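You operate a simulated robot arm through the tools that you are given. There is no shell and no other tool.

Carry out the task below with a simulated robot arm. There is one attempt and no reset: what you move stays moved.

## Task
Wipe the dark smear off the inlet belt and brush the dust off the eye sensor.
Fine: the belt is locked out and stays so; use the belt rag and the fluff brush, put both back. Set down upright: fluff brush. What is to be rubbed or washed off counts as gone when no trace of it is left.

It is judged by the outcome, as a careful person would: the job done as asked, and still so three seconds after it is handed in. It fails if anything else is knocked over, pushed out of place, dropped, spilled or broken.

## Robot
A 6-joint arm with a two-finger gripper, fixed in place. Base frame: the origin is at the foot of the arm, x ahead of it, y to its left, z up. Readings come in m, degrees, newtons and seconds.
It reaches about 1.298 m from its shoulder. Its first joint turns from -149.0 to 149.0 degrees. Payload 1.57 kg.
Tool frame: the origin (TCP) lies between the finger pads and is the grasp point; the fingertips stand 0.021 m ahead of it; z points along the fingers, y is the line along which they close. Largest opening 0.07 m; the body of the gripper starts 0.05 m behind the TCP.
Orientation is that of the tool frame in the base frame, as a unit quaternion [x, y, z, w]. With the fingers straight down and closing along the base's y, the tool's x points along the base's -x, its y along +y and its z along -z.

## Interface
- The arm moves only by the tool arm_command. Its arguments are lists of equal length, an entry for each row: "dp": the shift along the tool's x, y, z in m, a list of three; "dr": the turn, a rotation vector about the tool's x, y, z in degrees, a list of three. In form: {"dp": [[x, y, z], ...], "dr": [[wx, wy, wz], ...]}. A call has 1 to 20 rows; each row is the pose to reach, as a shift and turn from the pose commanded when the call began, along the tool's axes at that moment. "claw" is the finger opening in m, from 0 to 0.07, set as the call begins (left out, the last holds). Each row takes 0.2 s and may step no farther than 0.05 m and 8.6 degrees from the row before; otherwise, or with a gripper value out of range, the whole call is refused. A pose out of reach is approached as far as the arm can. The call stops where the force on the tool passes 40 N (or 10 N more than at its start, if that is more) or the arm is blocked; 0.2 s more then pass. The fingers move at their own pace and stop on an object; they squeeze with about 25 N. The grip force told is the motor's: it shows also when the fingers shut on nothing. Time passes only in rows, and 0.2 s behind the last, so rows that repeat a pose let the fingers close. The reply holds the time, the measured pose of the TCP, the force on the tool along the base axes, the opening and the grip force, in the units named above and with some noise, with the torque about the TCP (base axes, N m) and any sound that the robot's microphone picked up.
- Cameras (640 x 400 px; columns grow to the right, rows downward): "scene" is fixed at [0.221, 0.6485, 1.4598]; the picture's right is [-0.79, -0.62, 0.00], its down [-0.26, 0.34, -0.90] and it looks along [0.56, -0.71, -0.43] (base axes); focal length 337 px, centre (320, 200). "wrist" rides on the gripper at [0.079, 0.004, -0.081] in the tool frame; the picture's right is [-0.05, 1.00, 0.00], its down [-0.67, -0.04, -0.74] and it looks along [-0.74, -0.04, 0.67] (tool axes); focal length 256 px, centre (320, 200).
- camera(camera): a new picture of that camera. No time passes.
- slide_trunk(by): slides the trunk up (or, below 0, down) by that many m; the arm rides with it, the base frame stays. It gives what a move gives, with no picture.
- point_at(camera, pixels): for up to 12 pixels [column, row] of the newest picture of that camera ("zoom" is the newest enlarged one), the place [x, y, z] in the base frame of the surface seen there, good to about 0.003 m. No time passes.
- close_up(camera, box): a new picture of the part [left, top, right, bottom] of that camera's present view, enlarged. No time passes.
- hand_in(): hands the job in; it is judged then, once.

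Unless the task says otherwise, let go and move clear before handing in.

The tools are called as name(argument=value, ...) on one line, values as JSON. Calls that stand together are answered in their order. arm_command: Moves the arm, as the interface text tells. Its arguments: {"type":"object","properties":{"dp":{"type":"array","items":{"type":"array","items":{"type":"number"}}},"dr":{"type":"array","items":{"type":"array","items":{"type":"number"}}},"claw":{"type":"number"}},"required":["dp","dr"]} The other tools are called the same way: slide_trunk (by) slides the trunk up or down; camera (camera) takes a picture; point_at (camera, pixels) gives the place of the surface under pixels of a picture; close_up (camera, box) takes an enlarged picture of a part of a camera's view; hand_in () hands the job in.

At the start:

```text
t: 0.0
tcp_pos: [0.409, -0.5367, 1.1824]
ee_rot: [0.0, 1.0, 0.0, -0.001]
contact_force: [-0.2, 0.3, 0.7]
torque: [-0.01, 0.01, 0.02]
width: 0.0701
grip_force: 0.0
trunk travel left (down, up): [-0.864, 0.106]
```

scene: 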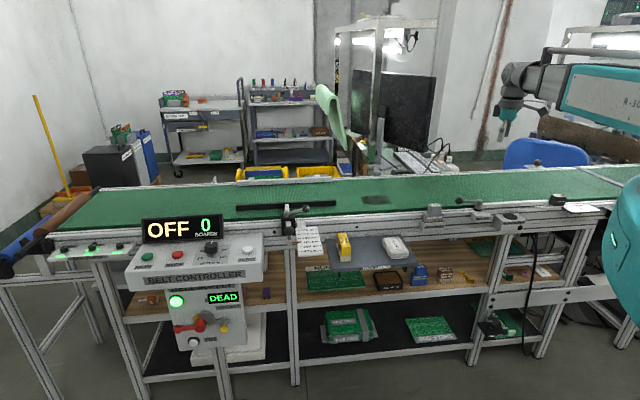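
wrist: 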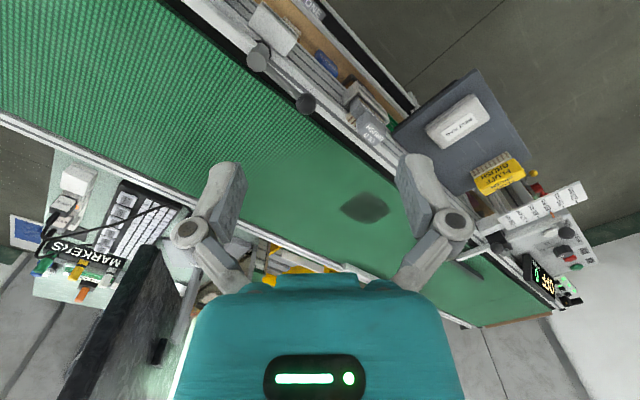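

The scene shows a dark smear on the belt near pixel (375,199), a shelf with a yellow brush (343,246) and a white rag (396,246). I'll zoom in on these before moving.

close_up(camera="scene", box=[280, 180, 440, 280])

close_up(camera="scene", box=[400, 160, 640, 310])

close_up(camera="wrist", box=[300, 40, 620, 240])

```text
4.00 times, centred on (360, 230) of scene
```

zoom: 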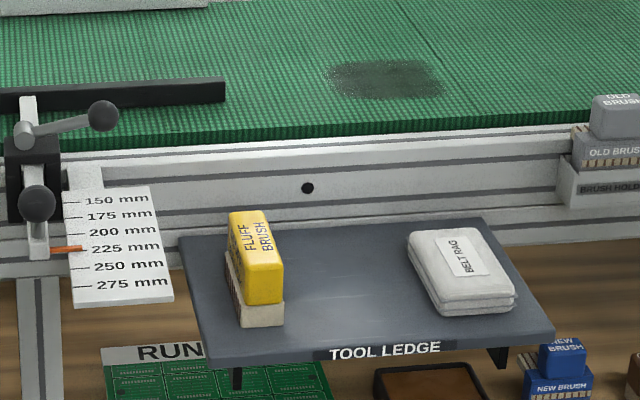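

```text
2.67 times, centred on (520, 235) of scene
```

zoom: 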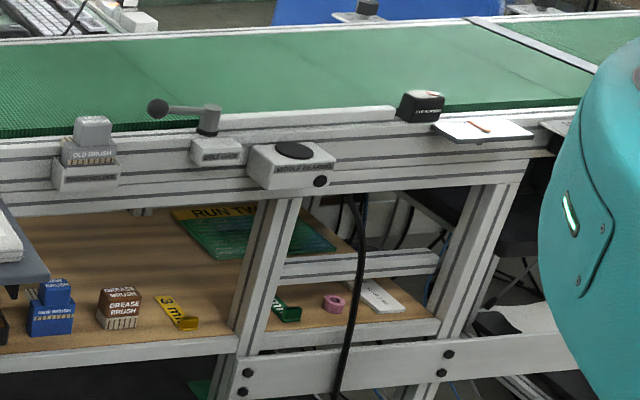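

```text
2.00 times, centred on (460, 140) of wrist
```

zoom: 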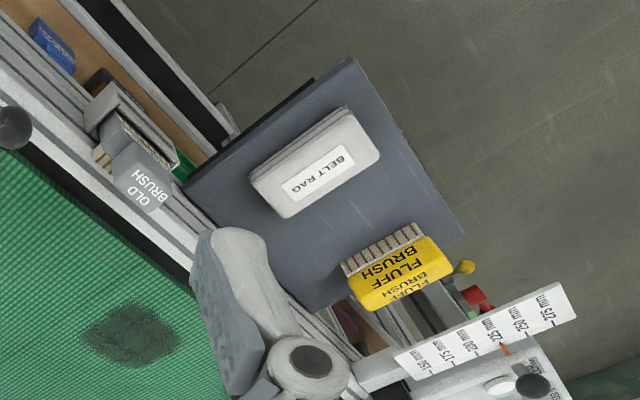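

The brush is yellow with bristles near zoom (390,250), and the sensor may be the black box at scene (558,200). I'll zoom in more on each and take points.

close_up(camera="scene", box=[530, 180, 610, 230])

point_at(camera="zoom", pixels=[[200, 100], [260, 100], [200, 150], [320, 100], [150, 200]])

close_up(camera="scene", box=[320, 225, 384, 265])

close_up(camera="wrist", box=[440, 130, 568, 210])

```text
8.00 times, centred on (570, 205) of scene
```

zoom: 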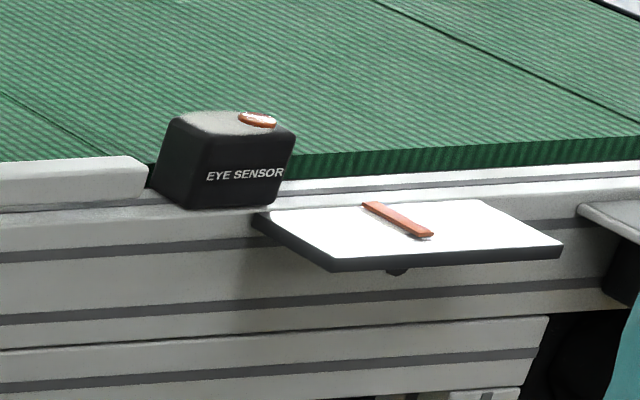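

```text
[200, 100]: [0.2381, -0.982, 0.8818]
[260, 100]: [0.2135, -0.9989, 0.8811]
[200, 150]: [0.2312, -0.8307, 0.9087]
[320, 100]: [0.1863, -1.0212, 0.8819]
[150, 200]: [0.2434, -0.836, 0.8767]
```

```text
10.00 times, centred on (352, 245) of scene
```

zoom: 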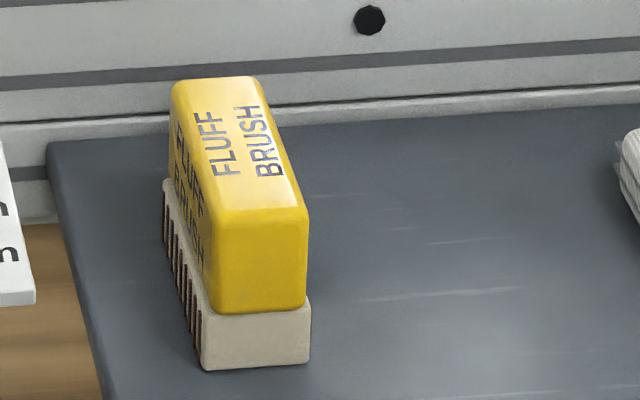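

```text
5.00 times, centred on (504, 170) of wrist
```

zoom: 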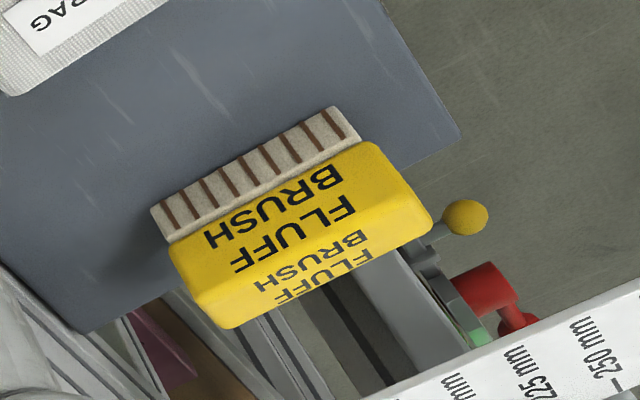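

The brush stands bristles down with the yellow body up. The eye sensor has a dusty top at scene (557,195). Now I'll take measured points of the brush, rag, smear, sensor and their surroundings.

camera(camera="scene")

point_at(camera="scene", pixels=[[338.5, 234], [345, 234], [341.8, 246.6], [350, 245.8], [342, 255], [350.3, 254.8], [340.5, 261.5], [350.5, 261], [336.8, 243.5], [327, 240], [330, 260], [360, 262]])

point_at(camera="scene", pixels=[[384, 239], [399, 238], [391, 254], [408, 252], [391, 258], [409, 256], [396, 245], [378, 250], [412, 240], [415, 262], [335, 270], [405, 235]])

point_at(camera="scene", pixels=[[362, 199], [370, 195.5], [385, 195.5], [391, 200], [390, 204.5], [375, 205], [364, 203], [376, 200], [376, 211], [376, 214], [376, 180], [320, 217]])

point_at(camera="scene", pixels=[[552.3, 195], [560.5, 194.2], [566.5, 197], [556, 196.2], [562.2, 195], [553.5, 205], [564, 204.5], [550, 203.5], [540, 203], [575, 208], [582, 207], [540, 207]])

```text
taken
```

scene: 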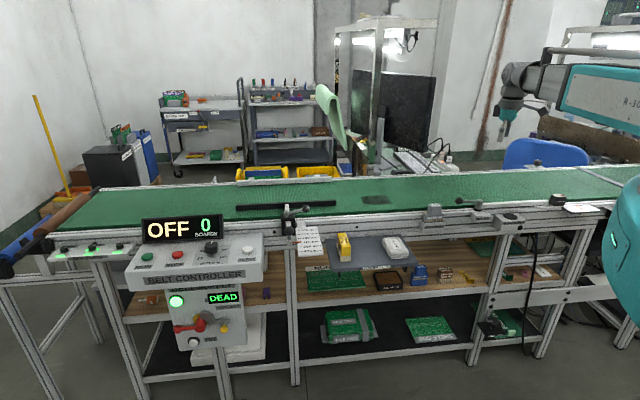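

```text
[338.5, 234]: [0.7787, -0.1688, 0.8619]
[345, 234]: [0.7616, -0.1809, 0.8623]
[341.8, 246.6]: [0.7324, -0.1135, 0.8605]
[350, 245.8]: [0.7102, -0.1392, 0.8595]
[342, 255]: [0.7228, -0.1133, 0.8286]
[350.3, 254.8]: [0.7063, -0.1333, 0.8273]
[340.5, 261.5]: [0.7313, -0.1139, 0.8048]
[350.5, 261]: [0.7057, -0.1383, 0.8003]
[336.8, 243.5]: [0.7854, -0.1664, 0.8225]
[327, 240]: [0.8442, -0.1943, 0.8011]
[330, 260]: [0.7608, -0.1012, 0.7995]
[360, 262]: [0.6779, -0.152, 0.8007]
```

```text
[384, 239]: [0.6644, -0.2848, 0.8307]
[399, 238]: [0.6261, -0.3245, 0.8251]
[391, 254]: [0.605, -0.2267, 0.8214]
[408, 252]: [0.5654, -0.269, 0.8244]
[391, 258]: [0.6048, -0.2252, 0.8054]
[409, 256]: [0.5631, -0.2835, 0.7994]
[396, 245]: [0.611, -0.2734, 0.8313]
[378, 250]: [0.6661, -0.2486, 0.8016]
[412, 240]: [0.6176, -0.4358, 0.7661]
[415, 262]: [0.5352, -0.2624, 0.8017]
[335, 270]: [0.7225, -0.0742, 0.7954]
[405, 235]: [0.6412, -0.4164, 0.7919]
```

```text
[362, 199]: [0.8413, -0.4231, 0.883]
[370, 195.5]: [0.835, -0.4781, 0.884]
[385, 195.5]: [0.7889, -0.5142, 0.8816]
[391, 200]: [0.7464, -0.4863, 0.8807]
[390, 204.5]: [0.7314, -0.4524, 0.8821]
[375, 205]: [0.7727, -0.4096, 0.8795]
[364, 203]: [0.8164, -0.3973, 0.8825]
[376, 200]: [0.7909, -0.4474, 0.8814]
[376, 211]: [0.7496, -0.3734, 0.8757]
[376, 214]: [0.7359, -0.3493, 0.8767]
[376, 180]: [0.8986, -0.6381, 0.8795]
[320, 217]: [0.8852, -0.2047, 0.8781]
```

```text
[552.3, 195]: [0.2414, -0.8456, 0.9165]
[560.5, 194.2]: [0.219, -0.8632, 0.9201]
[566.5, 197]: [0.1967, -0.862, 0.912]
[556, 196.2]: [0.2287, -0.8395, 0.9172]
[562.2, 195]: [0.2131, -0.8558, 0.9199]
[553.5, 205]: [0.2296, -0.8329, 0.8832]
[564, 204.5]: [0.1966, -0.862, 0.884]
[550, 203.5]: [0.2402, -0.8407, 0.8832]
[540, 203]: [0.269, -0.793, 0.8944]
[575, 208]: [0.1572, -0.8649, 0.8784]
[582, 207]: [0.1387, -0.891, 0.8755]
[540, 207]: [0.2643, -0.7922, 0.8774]
```

The belt runs about 44° in xy. The ledge is at z≈0.80, with the brush at about (0.746,-0.152) and the rag at about (0.615,-0.276). I'll move above the ledge and turn the gripper so the fingers close along the belt direction.

arm_command(dp=[[-0.0258, 0.0326, 0.0163], [-0.0515, 0.0653, 0.0325], [-0.0773, 0.0979, 0.0488], [-0.103, 0.1305, 0.065], [-0.1288, 0.1631, 0.0813], [-0.1545, 0.1958, 0.0975], [-0.1803, 0.2284, 0.1138], [-0.206, 0.261, 0.13], [-0.206, 0.261, 0.13]], dr=[[0, 0, 5.775], [0, 0, 11.55], [0, 0, 17.325], [0, 0, 23.1], [0, 0, 28.875], [0, 0, 34.65], [0, 0, 40.425], [0, 0, 46.2], [0, 0, 46.2]], claw=0.07)

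camera(camera="wrist")

camera(camera="scene")

```text
t: 2.0
tcp_pos: [0.6096, -0.2727, 1.1833]
ee_rot: [0.393, 0.919, 0.0, -0.001]
contact_force: [0.2, -0.6, 0.3]
torque: [0.0, -0.03, -0.01]
width: 0.07
grip_force: 0.0
out of reach, approached as far as the arm can: row 1, 2, 3, 4, 5, 6, 7, 8, 9
trunk travel left (down, up): [-0.864, 0.106]
```

```text
taken
```

wrist: 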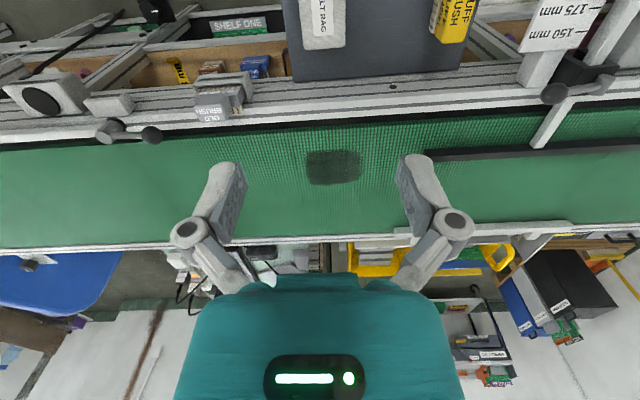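

```text
taken
```

scene: 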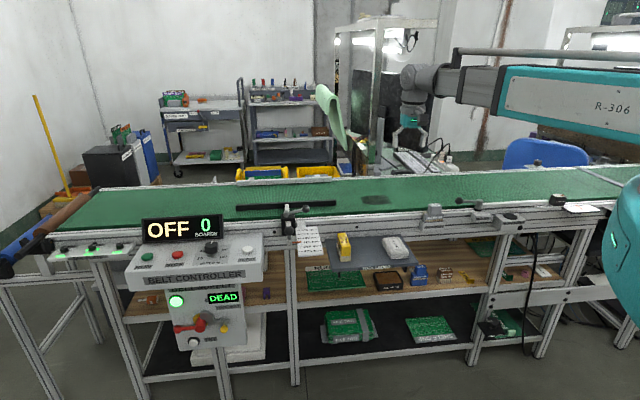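

The arm got to (0.61,-0.273) but stayed at z 1.183, so the downward move is limited at this trunk height. I'll lower the trunk.

slide_trunk(by=-0.13)

camera(camera="scene")

camera(camera="wrist")

```text
t: 3.6
tcp_pos: [0.6095, -0.2743, 1.0524]
ee_rot: [0.392, 0.92, 0.0, 0.001]
contact_force: [0.2, -0.1, -0.2]
torque: [0.0, -0.01, 0.01]
width: 0.0699
grip_force: 0.0
trunk travel left (down, up): [-0.734, 0.236]
```

```text
taken
```

scene: 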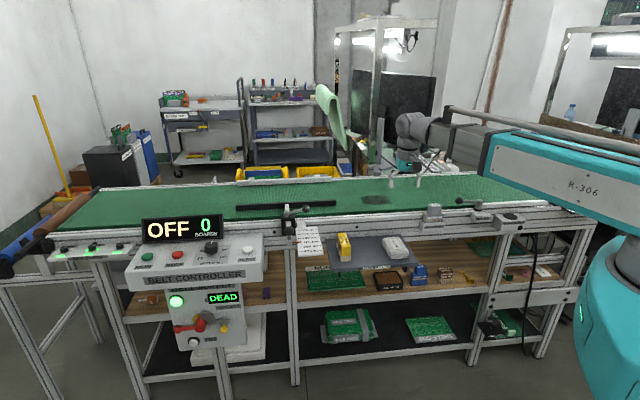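

```text
taken
```

wrist: 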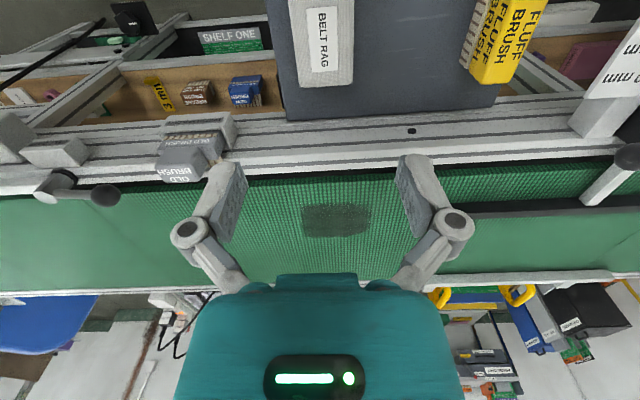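

The trunk is lowered, with the TCP at z 1.052 and the rag at the top centre of the wrist view (322,40). I'll measure the rag and brush more exactly from here.

close_up(camera="wrist", box=[260, 0, 580, 200])

point_at(camera="wrist", pixels=[[290, 10], [355, 10], [297, 78], [352, 78], [300, 84], [352, 84], [322, 40], [290, 115], [495, 102], [411, 130], [325, 75], [370, 50]])

point_at(camera="wrist", pixels=[[470, 40], [462, 62], [470, 76], [504, 82], [476, 68], [503, 72], [548, 10], [510, 20], [500, 60], [480, 50], [600, 130], [640, 160]])

```text
2.00 times, centred on (420, 100) of wrist
```

zoom: 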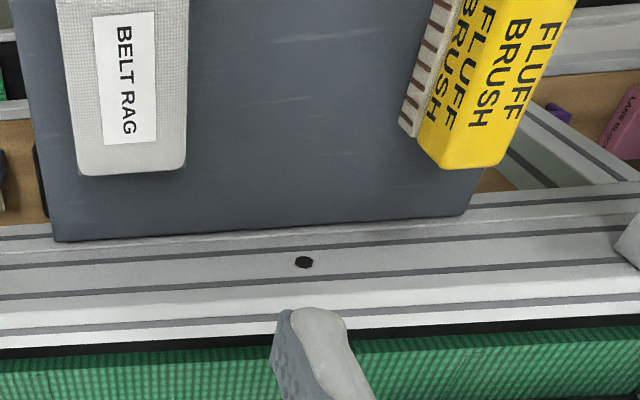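

```text
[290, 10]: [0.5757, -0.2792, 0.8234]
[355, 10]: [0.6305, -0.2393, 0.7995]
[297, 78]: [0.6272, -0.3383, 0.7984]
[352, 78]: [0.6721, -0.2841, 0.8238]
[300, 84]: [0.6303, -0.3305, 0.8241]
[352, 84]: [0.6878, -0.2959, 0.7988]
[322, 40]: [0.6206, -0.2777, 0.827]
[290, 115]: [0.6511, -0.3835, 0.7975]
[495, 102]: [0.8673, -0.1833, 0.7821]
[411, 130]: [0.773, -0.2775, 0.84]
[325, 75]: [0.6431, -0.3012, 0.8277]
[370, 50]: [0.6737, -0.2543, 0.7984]
```

```text
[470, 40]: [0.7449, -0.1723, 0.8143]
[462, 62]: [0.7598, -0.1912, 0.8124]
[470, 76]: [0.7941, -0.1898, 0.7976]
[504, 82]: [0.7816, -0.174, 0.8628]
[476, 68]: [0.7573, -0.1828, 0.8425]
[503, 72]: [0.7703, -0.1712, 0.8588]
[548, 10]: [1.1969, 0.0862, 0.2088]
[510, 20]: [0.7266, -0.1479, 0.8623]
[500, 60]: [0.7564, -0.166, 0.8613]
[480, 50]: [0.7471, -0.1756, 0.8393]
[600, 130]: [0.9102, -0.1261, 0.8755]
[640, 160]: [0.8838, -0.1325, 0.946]
```

The rag spans about 0.06 m along the belt and about 0.083 m across it, centred near (0.617,-0.277). I'll back off toward the near side for a more central view of the rag and brush, which also tests what the commanded reference is.

arm_command(dp=[[0.03, 0, 0], [0.07, 0.02, 0], [0.11, 0.04, 0], [0.15, 0.06, 0], [0.15, 0.06, 0]], dr=[[0, 0, 0], [0, 0, 0], [0, 0, 0], [0, 0, 0], [0, 0, 0]])

camera(camera="wrist")

```text
t: 4.8
tcp_pos: [0.5447, -0.1222, 1.0524]
ee_rot: [0.392, 0.92, 0.0, 0.0]
contact_force: [0.1, -0.2, -0.3]
torque: [-0.05, -0.02, -0.01]
width: 0.0699
grip_force: 0.2
trunk travel left (down, up): [-0.734, 0.236]
```

```text
taken
```

wrist: 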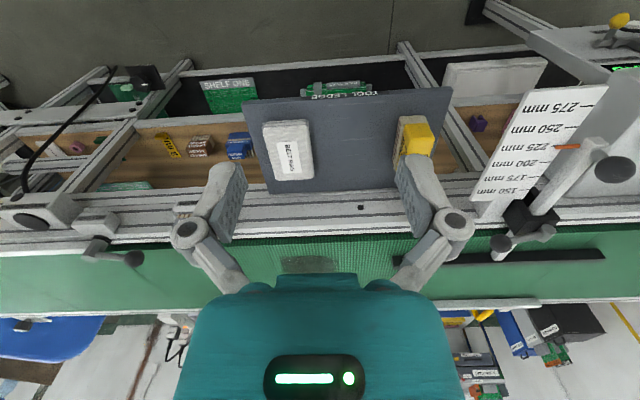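

The move is relative to the actual pose, and the rag (288,150) and brush (415,140) are now both in view. I'll lower the trunk further to see them closer.

slide_trunk(by=-0.08)

close_up(camera="wrist", box=[200, 60, 520, 260])

camera(camera="wrist")

camera(camera="scene")

```text
t: 6.0
tcp_pos: [0.5439, -0.1229, 0.9723]
ee_rot: [0.393, 0.92, -0.001, 0.0]
contact_force: [0.2, 0.0, 0.7]
torque: [0.01, -0.03, 0.03]
width: 0.07
grip_force: 0.1
trunk travel left (down, up): [-0.654, 0.316]
```

```text
2.00 times, centred on (360, 160) of wrist
```

zoom: 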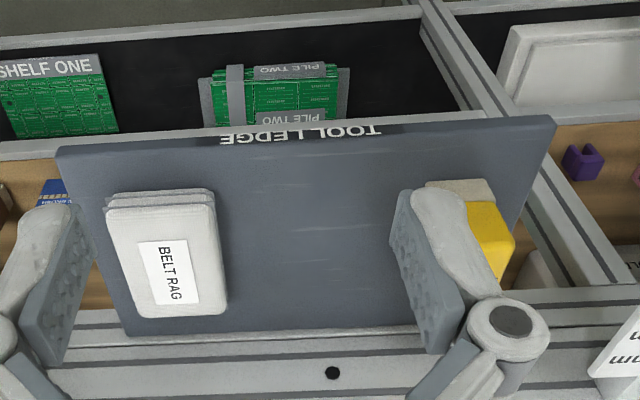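

```text
taken
```

wrist: 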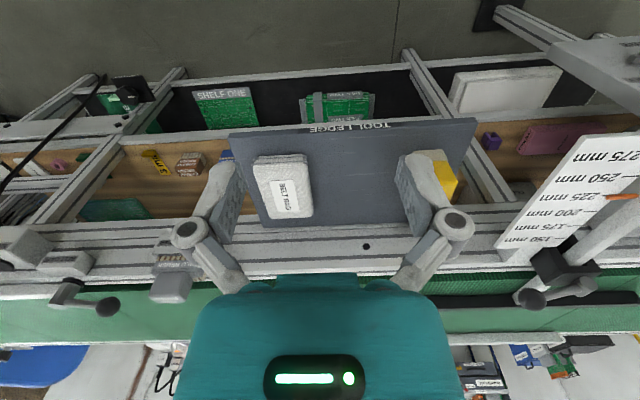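

```text
taken
```

scene: 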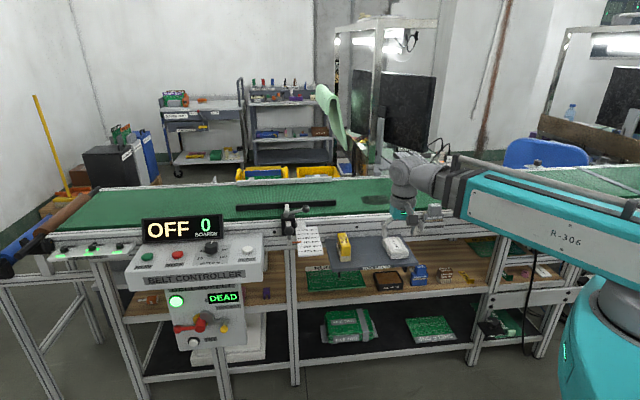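

The rag is clear in the zoom, with top corners near (110,215), (140,312), (224,308) and (210,200). I'll measure them.

point_at(camera="wrist", pixels=[[255.5, 168], [262, 190], [268, 211], [310, 208], [308.5, 190], [306.5, 168], [280, 190], [290, 213], [282, 165.5], [300, 158], [258, 158], [275, 153.5]])

close_up(camera="wrist", box=[232, 130, 328, 190])

close_up(camera="wrist", box=[232, 160, 328, 220])

```text
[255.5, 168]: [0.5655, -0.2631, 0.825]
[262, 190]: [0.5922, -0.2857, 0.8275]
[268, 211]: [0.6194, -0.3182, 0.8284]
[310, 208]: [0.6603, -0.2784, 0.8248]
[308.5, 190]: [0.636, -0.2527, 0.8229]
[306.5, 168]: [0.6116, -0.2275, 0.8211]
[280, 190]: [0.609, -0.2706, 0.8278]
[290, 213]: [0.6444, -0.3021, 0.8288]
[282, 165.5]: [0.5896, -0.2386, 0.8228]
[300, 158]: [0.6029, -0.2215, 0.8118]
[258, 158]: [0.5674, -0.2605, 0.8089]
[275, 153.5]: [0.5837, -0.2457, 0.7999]
```

```text
6.67 times, centred on (280, 160) of wrist
```

zoom: 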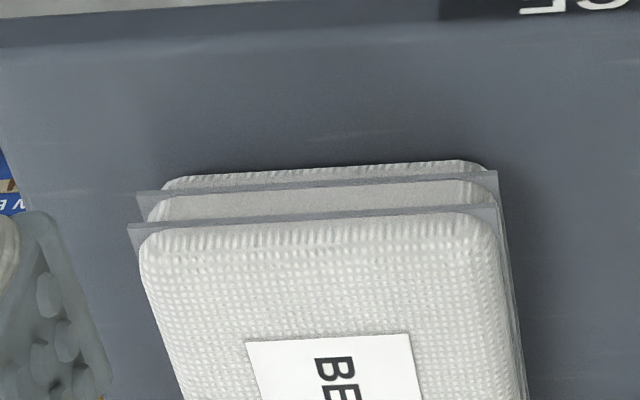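

```text
6.67 times, centred on (280, 190) of wrist
```

zoom: 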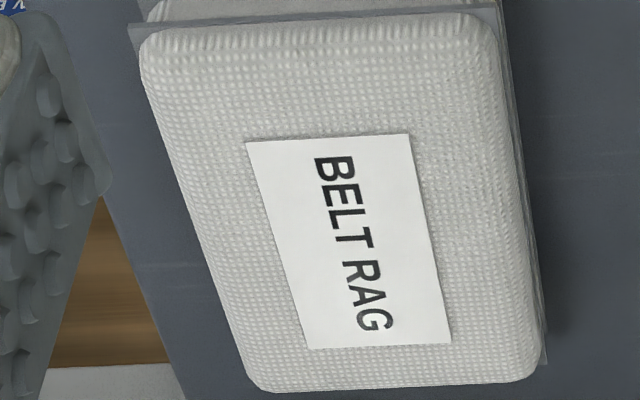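

The rag is aligned with the gripper (edges at about 44°), about 0.057 m wide, centred at (0.615,-0.272). I'll move above it now.

arm_command(dp=[[-0.04, -0.013, 0], [-0.08, -0.026, 0], [-0.12, -0.039, 0], [-0.157, -0.052, 0], [-0.157, -0.052, 0], [-0.157, -0.052, 0]], dr=[[0, 0, 0], [0, 0, 0], [0, 0, 0], [0, 0, 0], [0, 0, 0], [0, 0, 0]], claw=0.07)

camera(camera="wrist")

```text
t: 7.3
tcp_pos: [0.6152, -0.2745, 0.9735]
ee_rot: [0.393, 0.92, 0.0, 0.0]
contact_force: [0.3, -0.1, 0.0]
torque: [-0.01, -0.02, 0.01]
width: 0.0699
grip_force: 0.0
out of reach, approached as far as the arm can: row 3
trunk travel left (down, up): [-0.654, 0.316]
```

```text
taken
```

wrist: 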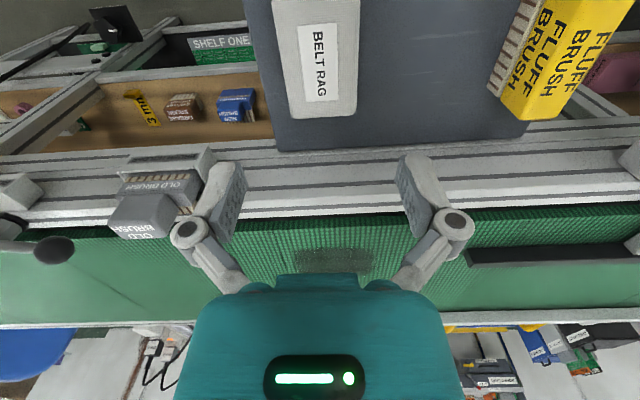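

The TCP is over the rag, about 2 mm off along the closing line. I'll lower with the trunk to just above it.

slide_trunk(by=-0.085)

camera(camera="wrist")

close_up(camera="scene", box=[320, 180, 480, 280])

```text
t: 8.6
tcp_pos: [0.6157, -0.2748, 0.8877]
ee_rot: [0.393, 0.92, 0.0, 0.0]
contact_force: [0.2, -0.2, -0.2]
torque: [-0.01, -0.01, -0.02]
width: 0.07
grip_force: 0.1
trunk travel left (down, up): [-0.569, 0.401]
```

```text
taken
```

wrist: 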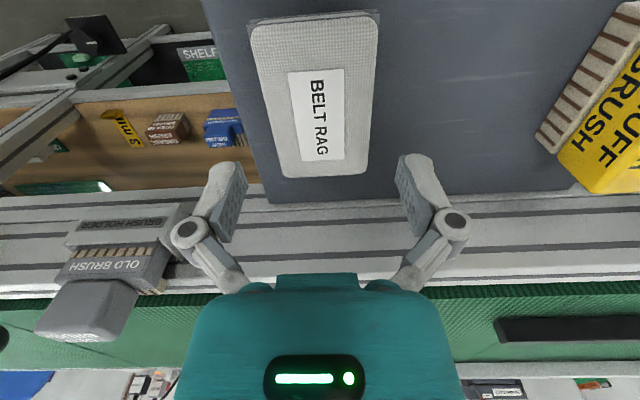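

```text
4.00 times, centred on (400, 230) of scene
```

zoom: 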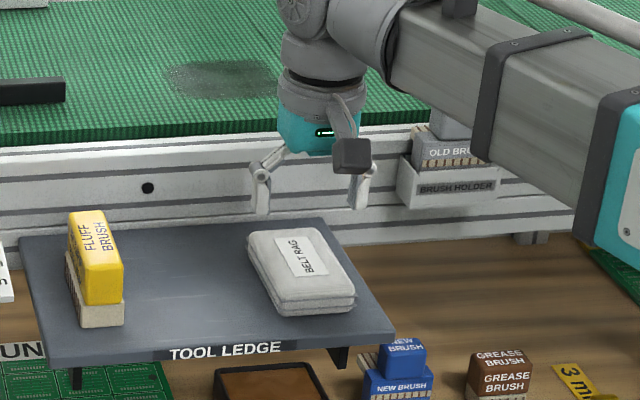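

The gripper hovers over the rag, with the fingertips at z≈0.867 and the rag top at 0.83. I'll nudge 2 mm along the closing line and start down with the arm.

arm_command(dp=[[0, 0.002, 0], [0, 0.002, 0.01], [0, 0.002, 0.02], [0, 0.002, 0.03], [0, 0.002, 0.03]], dr=[[0, 0, 0], [0, 0, 0], [0, 0, 0], [0, 0, 0], [0, 0, 0]])

camera(camera="wrist")

close_up(camera="scene", box=[360, 200, 440, 250])

```text
t: 9.8
tcp_pos: [0.6167, -0.273, 0.8884]
ee_rot: [0.393, 0.92, 0.001, -0.001]
contact_force: [0.4, 0.6, 0.3]
torque: [0.03, -0.01, 0.03]
width: 0.0701
grip_force: 0.0
out of reach, approached as far as the arm can: row 2, 3, 4, 5
trunk travel left (down, up): [-0.569, 0.401]
```

```text
taken
```

wrist: 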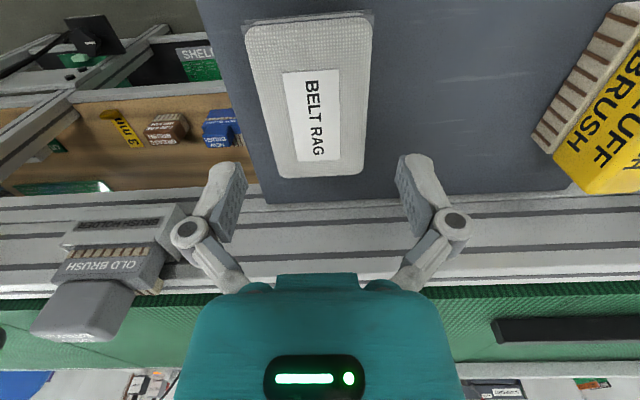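

```text
8.00 times, centred on (400, 225) of scene
```

zoom: 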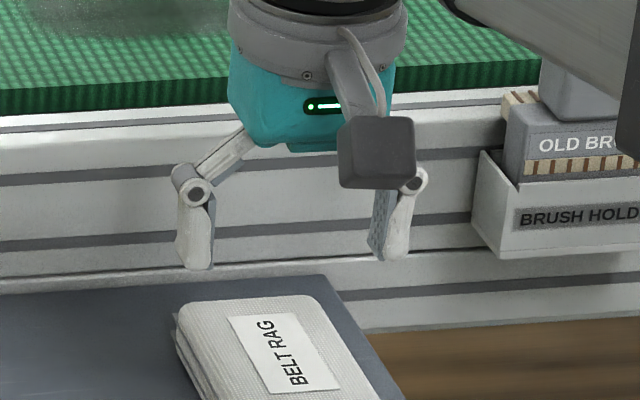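

The arm can't go lower relative to the trunk here, but the alignment is good (u 0.2557 against 0.2555). I'll raise the arm, then lower the trunk, so the arm has downward travel with force sensing.

arm_command(dp=[[0, 0, -0.04], [0, 0, -0.08], [0, 0, -0.12], [0, 0, -0.12]], dr=[[0, 0, 0], [0, 0, 0], [0, 0, 0], [0, 0, 0]])

slide_trunk(by=-0.12)

camera(camera="scene")

```text
t: 10.8
tcp_pos: [0.6207, -0.2783, 0.8879]
ee_rot: [0.393, 0.92, -0.001, 0.0]
contact_force: [0.1, 0.9, 0.7]
torque: [0.01, 0.01, -0.01]
width: 0.07
grip_force: 0.0
out of reach, approached as far as the arm can: row 1, 2, 3, 4
trunk travel left (down, up): [-0.569, 0.401]
```

```text
t: 11.8
tcp_pos: [0.6197, -0.2783, 0.8077]
ee_rot: [0.392, 0.92, -0.001, 0.004]
contact_force: [-2.9, 1.7, 48.8]
torque: [-0.07, 0.22, 0.13]
width: 0.0706
grip_force: 0.5
trunk travel left (down, up): [-0.486, 0.484]
stopped: the force on the tool passed its limit at 191 N (the readings are from after the stop); the commanded pose is now the measured one
```

```text
taken
```

scene: 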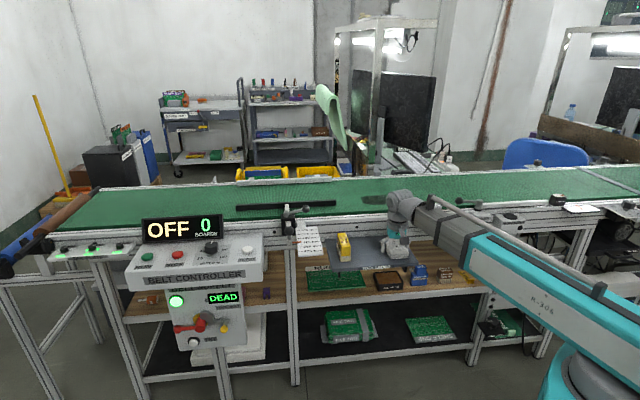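

The arm doesn't move vertically here, so the trunk move pushed the fingertips down onto something, with 191 N at the peak. I'll ease up at once and inspect.

slide_trunk(by=0.02)

camera(camera="wrist")

close_up(camera="scene", box=[320, 190, 480, 290])

```text
t: 12.4
tcp_pos: [0.6236, -0.2795, 0.8251]
ee_rot: [0.393, 0.92, -0.001, 0.003]
contact_force: [-0.4, 0.4, 0.0]
torque: [0.05, -0.01, 0.01]
width: 0.07
grip_force: 0.1
trunk travel left (down, up): [-0.506, 0.464]
```

```text
taken
```

wrist: 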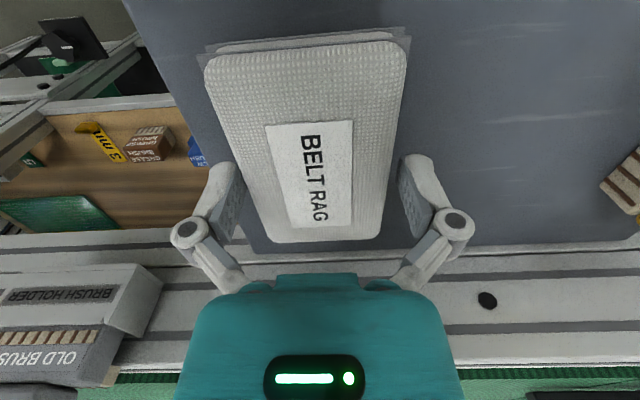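

```text
4.00 times, centred on (400, 240) of scene
```

zoom: 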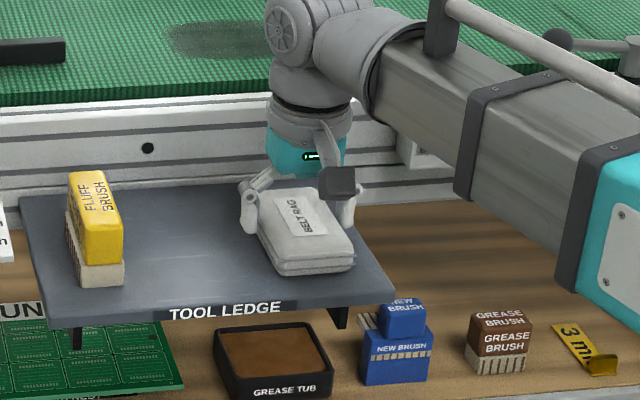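

No damage is visible: the rag, brush and ledge are in place, and the fingers straddle the rag with the tips about 4 mm above the ledge. I'll raise 3 mm and shift back 10 mm toward the rag's middle.

slide_trunk(by=0.004)

arm_command(dp=[[0.005, 0, 0], [0.01, 0, 0], [0.01, 0, 0]], dr=[[0, 0, 0], [0, 0, 0], [0, 0, 0]])

camera(camera="wrist")

```text
t: 13.0
tcp_pos: [0.6228, -0.2793, 0.8293]
ee_rot: [0.392, 0.92, 0.0, 0.003]
contact_force: [1.1, 0.4, -0.3]
torque: [-0.03, -0.02, 0.01]
width: 0.0701
grip_force: 0.1
trunk travel left (down, up): [-0.51, 0.46]
```

```text
t: 13.8
tcp_pos: [0.6164, -0.2723, 0.8281]
ee_rot: [0.392, 0.92, 0.0, 0.001]
contact_force: [0.0, 0.3, -0.2]
torque: [0.01, 0.01, 0.03]
width: 0.0701
grip_force: 0.0
trunk travel left (down, up): [-0.51, 0.46]
```

```text
taken
```

wrist: 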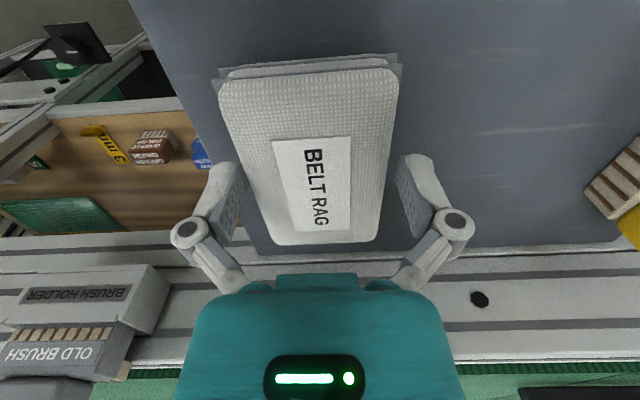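

The TCP projects to about (320,184), which is the centre of the rag. I'll close the fingers on it.

arm_command(dp=[[0, 0, 0], [0, 0, 0], [0, 0, 0], [0, 0, 0], [0, 0, 0]], dr=[[0, 0, 0], [0, 0, 0], [0, 0, 0], [0, 0, 0], [0, 0, 0]], claw=0.03)

camera(camera="wrist")

```text
t: 15.0
tcp_pos: [0.6157, -0.2713, 0.8301]
ee_rot: [0.393, 0.92, 0.0, 0.003]
contact_force: [1.8, -1.5, 10.7]
torque: [-0.04, 0.06, 0.06]
width: 0.0642
grip_force: 24.5
trunk travel left (down, up): [-0.51, 0.46]
```

```text
taken
```

wrist: 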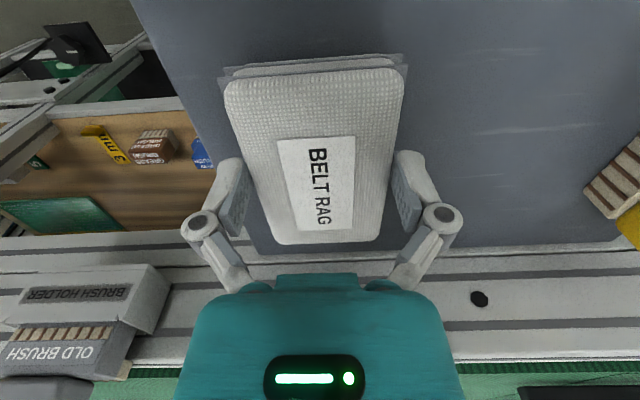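

The rag is gripped at 0.064 m with 24.5 N. I'll lift it with the trunk clear of the belt height.

slide_trunk(by=0.13)

camera(camera="wrist")

close_up(camera="scene", box=[320, 160, 480, 260])

```text
t: 16.6
tcp_pos: [0.6164, -0.2738, 0.9586]
ee_rot: [0.392, 0.92, -0.001, 0.003]
contact_force: [0.2, -0.2, -1.2]
torque: [-0.04, 0.02, 0.01]
width: 0.064
grip_force: 24.8
trunk travel left (down, up): [-0.64, 0.33]
```

```text
taken
```

wrist: 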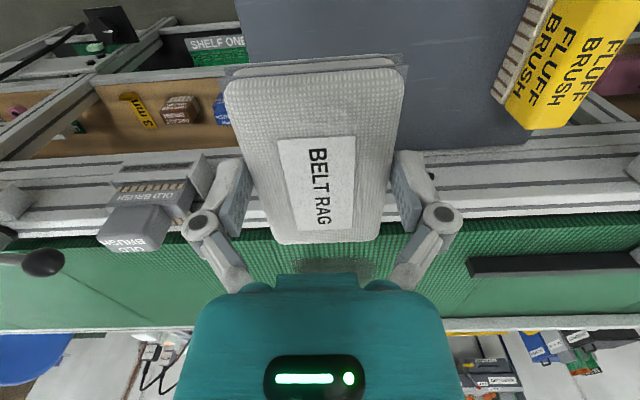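

```text
4.00 times, centred on (400, 210) of scene
```

zoom: 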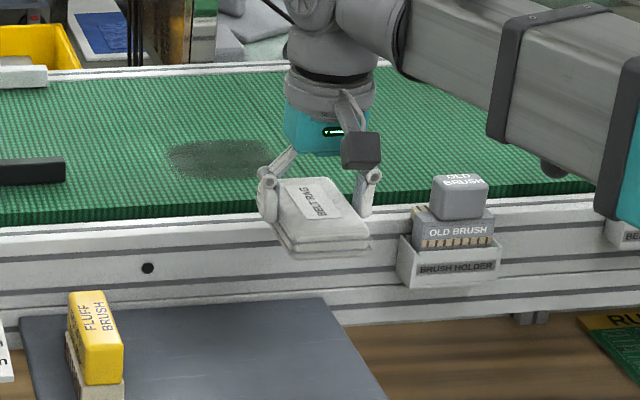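

The rag is held firmly. Before moving over the belt, I'll check the heights of the old brush, the lever knob and the forearm underside.

camera(camera="scene")

point_at(camera="scene", pixels=[[436, 206], [434, 215], [449, 188], [460, 195], [470, 205], [475, 190], [458, 200], [420, 175], [402, 183], [500, 210], [550, 205], [600, 235]])

```text
taken
```

scene: 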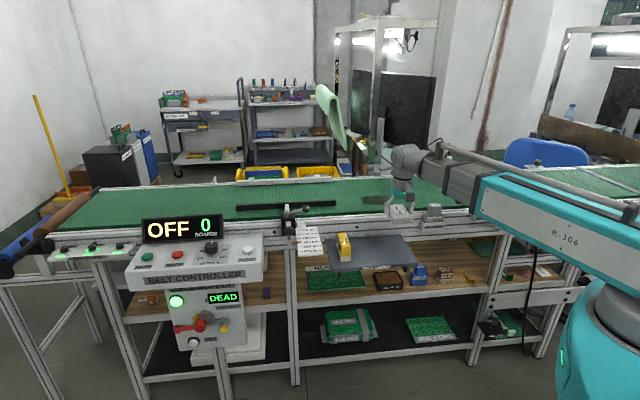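

```text
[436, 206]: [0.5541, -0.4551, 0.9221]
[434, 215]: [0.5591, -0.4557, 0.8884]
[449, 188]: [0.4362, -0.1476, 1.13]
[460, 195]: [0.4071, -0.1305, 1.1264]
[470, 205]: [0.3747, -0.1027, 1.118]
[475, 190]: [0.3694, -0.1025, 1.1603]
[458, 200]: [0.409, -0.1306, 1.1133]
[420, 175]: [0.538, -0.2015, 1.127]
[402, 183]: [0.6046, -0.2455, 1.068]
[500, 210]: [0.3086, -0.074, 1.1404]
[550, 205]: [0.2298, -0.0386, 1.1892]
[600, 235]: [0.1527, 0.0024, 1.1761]
```

The forearm underside sits about 0.15 m above the TCP, so it clears the old brush (top ≈0.93). I'll move the rag out over the smear and check where the black guide bar ends.

point_at(camera="scene", pixels=[[335, 203], [330, 205], [300, 206], [290, 212], [376, 200]])

arm_command(dp=[[-0.045, 0.001, 0], [-0.09, 0.002, 0], [-0.135, 0.003, 0], [-0.18, 0.004, 0], [-0.228, 0.004, 0], [-0.228, 0.004, 0], [-0.228, 0.004, 0]], dr=[[0, 0, 0], [0, 0, 0], [0, 0, 0], [0, 0, 0], [0, 0, 0], [0, 0, 0], [0, 0, 0]])

camera(camera="wrist")

camera(camera="scene")

```text
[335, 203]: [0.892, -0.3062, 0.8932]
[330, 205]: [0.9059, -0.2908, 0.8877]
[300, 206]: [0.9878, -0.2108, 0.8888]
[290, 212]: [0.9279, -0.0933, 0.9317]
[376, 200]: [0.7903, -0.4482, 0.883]
```

```text
t: 18.1
tcp_pos: [0.7775, -0.4319, 0.9591]
ee_rot: [0.392, 0.92, 0.0, 0.003]
contact_force: [0.1, -0.2, -0.7]
torque: [0.06, 0.01, 0.03]
width: 0.0642
grip_force: 24.8
trunk travel left (down, up): [-0.64, 0.33]
```

```text
taken
```

wrist: 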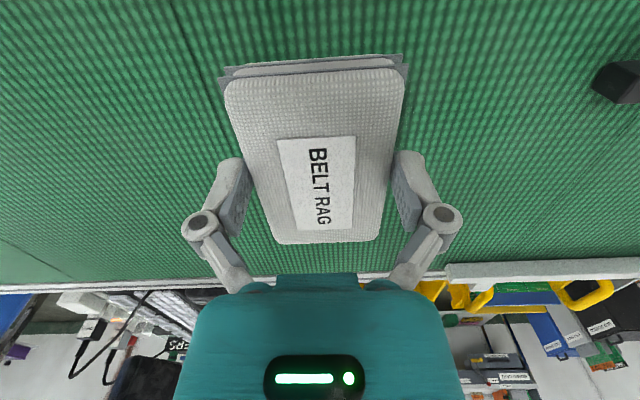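

```text
taken
```

scene: 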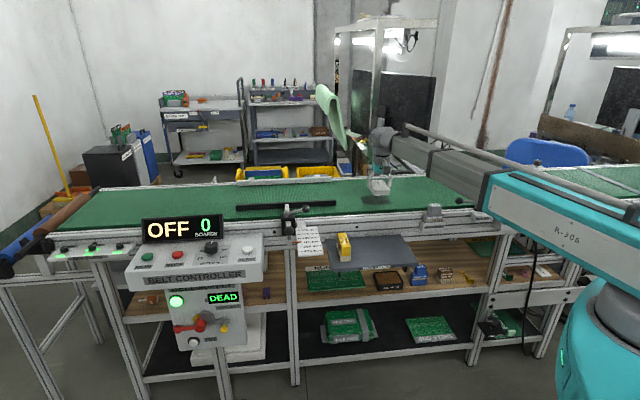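

The rag is above the smear (u≈0.262, n≈0.85), and the guide bar starts at u≈0.431, so it stays clear. I'll lower close to the belt.

slide_trunk(by=-0.043)

slide_trunk(by=-0.004)

```text
t: 19.0
tcp_pos: [0.7772, -0.4322, 0.9168]
ee_rot: [0.392, 0.92, 0.0, 0.003]
contact_force: [0.4, 0.2, -0.7]
torque: [0.02, 0.0, -0.03]
width: 0.0642
grip_force: 24.7
trunk travel left (down, up): [-0.597, 0.373]
```

```text
t: 19.5
tcp_pos: [0.777, -0.4318, 0.9119]
ee_rot: [0.392, 0.92, 0.0, 0.003]
contact_force: [-0.2, 0.6, -0.2]
torque: [-0.01, 0.01, 0.02]
width: 0.064
grip_force: 25.5
trunk travel left (down, up): [-0.593, 0.377]
```

There's no contact yet at z 0.912, so I'll go down in 2 mm steps.

slide_trunk(by=-0.002)

close_up(camera="scene", box=[340, 170, 420, 220])

```text
t: 20.1
tcp_pos: [0.7766, -0.4318, 0.909]
ee_rot: [0.393, 0.92, 0.0, 0.002]
contact_force: [0.8, -0.5, -0.7]
torque: [0.03, -0.01, 0.03]
width: 0.0642
grip_force: 25.5
trunk travel left (down, up): [-0.591, 0.379]
```

```text
8.00 times, centred on (380, 195) of scene
```

zoom: 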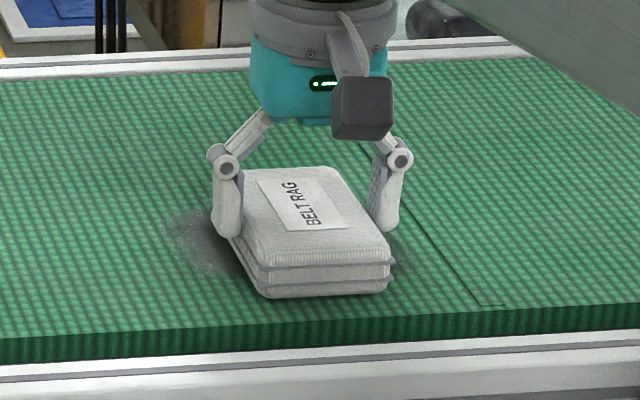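

slide_trunk(by=-0.002)

```text
t: 20.6
tcp_pos: [0.7756, -0.4312, 0.91]
ee_rot: [0.392, 0.92, -0.002, 0.004]
contact_force: [5.5, -2.2, 19.4]
torque: [-0.02, 0.02, 0.02]
width: 0.0643
grip_force: 25.3
trunk travel left (down, up): [-0.589, 0.381]
```

Contact is made at 19 N. I'll wipe along the belt over ±0.085 m on this line.

arm_command(dp=[[0, 0.025, 0], [0, 0.05, 0], [0, 0.075, 0], [0, 0.085, 0], [0, 0.06, 0], [0, 0.03, 0], [0, 0, 0], [0, -0.03, 0], [0, -0.06, 0], [0, -0.085, 0], [0, -0.06, 0], [0, -0.03, 0], [0, 0, 0], [0, 0, 0]], dr=[[0, 0, 0], [0, 0, 0], [0, 0, 0], [0, 0, 0], [0, 0, 0], [0, 0, 0], [0, 0, 0], [0, 0, 0], [0, 0, 0], [0, 0, 0], [0, 0, 0], [0, 0, 0], [0, 0, 0], [0, 0, 0]])

camera(camera="wrist")

close_up(camera="scene", box=[340, 170, 420, 220])

```text
t: 23.6
tcp_pos: [0.7756, -0.4318, 0.9078]
ee_rot: [0.392, 0.92, -0.001, 0.003]
contact_force: [-4.5, -3.7, 7.8]
torque: [-0.07, 0.1, 0.0]
width: 0.0642
grip_force: 24.5
trunk travel left (down, up): [-0.589, 0.381]
```

```text
taken
```

wrist: 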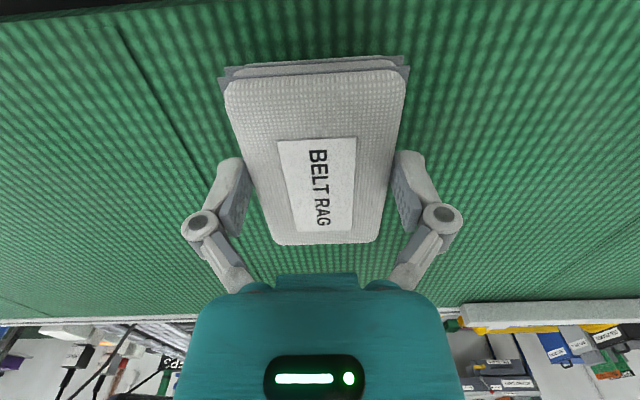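

```text
8.00 times, centred on (380, 195) of scene
```

zoom: 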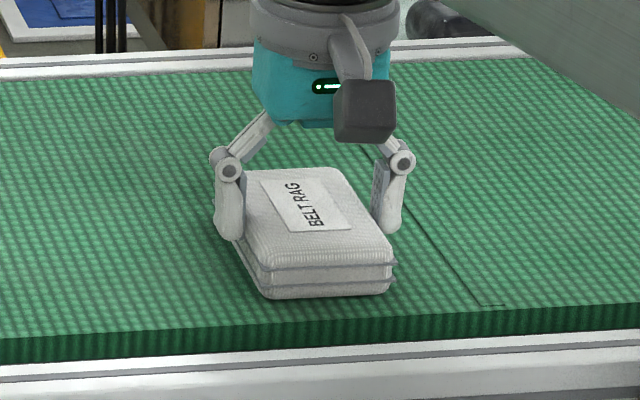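

The visible sides of the smear are gone. I'll repeat on lines 4 cm farther and 1.5 cm nearer, to cover the whole area with margin.

arm_command(dp=[[-0.02, 0, 0], [-0.04, 0, 0], [-0.04, 0.03, 0], [-0.04, 0.06, 0], [-0.04, 0.085, 0], [-0.04, 0.05, 0], [-0.04, 0.02, 0], [-0.04, -0.02, 0], [-0.04, -0.055, 0], [-0.04, -0.085, 0], [-0.02, -0.085, 0], [0.012, -0.085, 0], [0.012, -0.05, 0], [0.012, -0.015, 0], [0.012, 0.02, 0], [0.012, 0.055, 0], [0.012, 0.085, 0], [0, 0.05, 0], [0, 0.01, 0], [0, 0, 0]], dr=[[0, 0, 0], [0, 0, 0], [0, 0, 0], [0, 0, 0], [0, 0, 0], [0, 0, 0], [0, 0, 0], [0, 0, 0], [0, 0, 0], [0, 0, 0], [0, 0, 0], [0, 0, 0], [0, 0, 0], [0, 0, 0], [0, 0, 0], [0, 0, 0], [0, 0, 0], [0, 0, 0], [0, 0, 0], [0, 0, 0]])

slide_trunk(by=0.05)

```text
t: 27.8
tcp_pos: [0.7775, -0.4318, 0.9077]
ee_rot: [0.393, 0.92, -0.001, 0.002]
contact_force: [3.0, 3.2, 6.9]
torque: [0.03, -0.06, 0.02]
width: 0.0641
grip_force: 25.1
trunk travel left (down, up): [-0.589, 0.381]
```

```text
t: 28.7
tcp_pos: [0.7775, -0.433, 0.9576]
ee_rot: [0.392, 0.92, -0.001, 0.003]
contact_force: [0.7, 0.2, 0.0]
torque: [0.04, 0.02, 0.0]
width: 0.0638
grip_force: 25.0
trunk travel left (down, up): [-0.639, 0.331]
```

The strokes are complete and the rag is lifted. I'll move back over the ledge and look at the belt.

arm_command(dp=[[0.045, 0, 0], [0.09, 0, 0], [0.135, 0, 0], [0.18, 0, 0], [0.228, -0.004, 0], [0.228, -0.004, 0], [0.228, -0.004, 0]], dr=[[0, 0, 0], [0, 0, 0], [0, 0, 0], [0, 0, 0], [0, 0, 0], [0, 0, 0], [0, 0, 0]])

close_up(camera="scene", box=[330, 170, 426, 230])

close_up(camera="wrist", box=[160, 180, 480, 380])

camera(camera="wrist")

```text
t: 30.3
tcp_pos: [0.6168, -0.2705, 0.9578]
ee_rot: [0.391, 0.92, 0.0, 0.003]
contact_force: [-0.1, -0.6, 0.0]
torque: [-0.03, 0.03, -0.02]
width: 0.0639
grip_force: 24.7
out of reach, approached as far as the arm can: row 2
trunk travel left (down, up): [-0.639, 0.331]
```

```text
6.67 times, centred on (378, 200) of scene
```

zoom: 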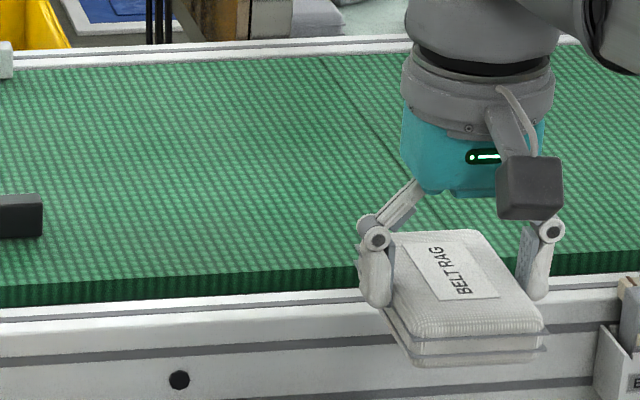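

```text
2.00 times, centred on (320, 280) of wrist
```

zoom: 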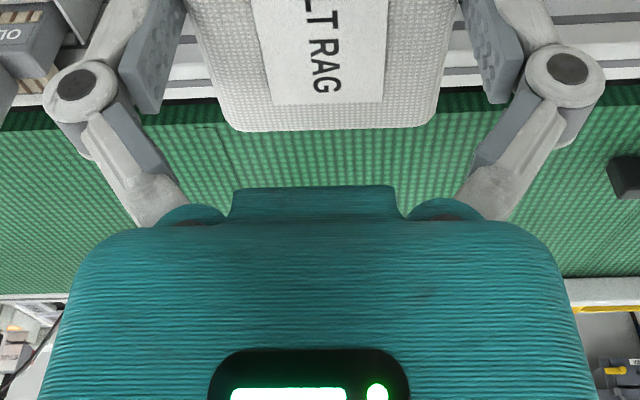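

```text
taken
```

wrist: 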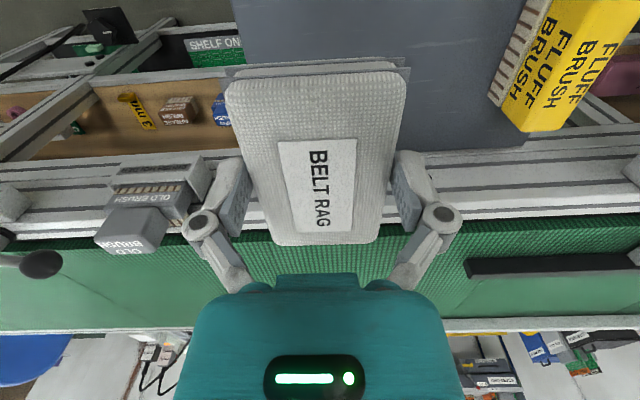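

The belt looks clean where it's visible. The rag is within 1–2 mm above its original spot, so I'll lower it to just over the ledge.

slide_trunk(by=-0.122)

slide_trunk(by=-0.004)

```text
t: 31.8
tcp_pos: [0.6169, -0.2688, 0.8361]
ee_rot: [0.392, 0.92, 0.0, 0.003]
contact_force: [-0.6, -0.9, -0.4]
torque: [-0.01, -0.01, 0.01]
width: 0.0638
grip_force: 24.6
trunk travel left (down, up): [-0.517, 0.453]
```

```text
t: 32.4
tcp_pos: [0.6169, -0.27, 0.8322]
ee_rot: [0.392, 0.92, -0.001, 0.003]
contact_force: [0.3, 0.9, -0.8]
torque: [0.0, -0.02, -0.01]
width: 0.0642
grip_force: 24.9
trunk travel left (down, up): [-0.513, 0.457]
```

slide_trunk(by=-0.002)

```text
t: 32.9
tcp_pos: [0.6172, -0.2706, 0.8307]
ee_rot: [0.392, 0.92, 0.0, 0.003]
contact_force: [0.7, -0.1, -0.7]
torque: [0.02, -0.01, -0.04]
width: 0.064
grip_force: 25.2
trunk travel left (down, up): [-0.511, 0.459]
```

There's still no contact at 0.8307, so I'll go another 2 mm.

slide_trunk(by=-0.002)

```text
t: 33.4
tcp_pos: [0.618, -0.2696, 0.8286]
ee_rot: [0.393, 0.92, -0.001, 0.003]
contact_force: [1.2, -1.2, 6.6]
torque: [-0.08, 0.02, 0.0]
width: 0.0641
grip_force: 24.9
trunk travel left (down, up): [-0.509, 0.461]
```

The rag touches the ledge (6.6 N). I'll open the fingers.

arm_command(dp=[[0, 0, 0], [0, 0, 0], [0, 0, 0]], dr=[[0, 0, 0], [0, 0, 0], [0, 0, 0]], claw=0.07)

camera(camera="wrist")

```text
t: 34.2
tcp_pos: [0.617, -0.2693, 0.827]
ee_rot: [0.392, 0.92, 0.0, 0.003]
contact_force: [0.6, -0.4, 0.2]
torque: [0.03, -0.02, -0.01]
width: 0.07
grip_force: 0.1
trunk travel left (down, up): [-0.509, 0.461]
```

```text
taken
```

wrist: 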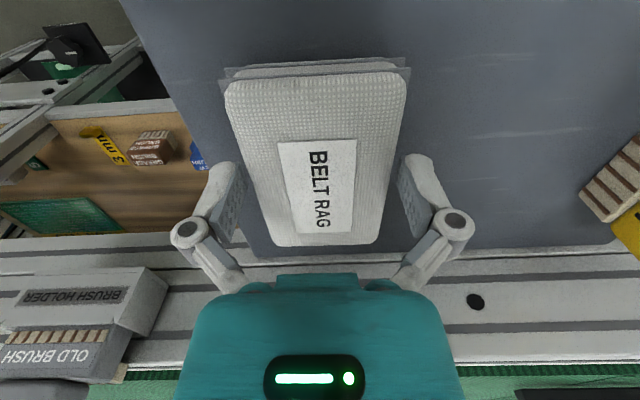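

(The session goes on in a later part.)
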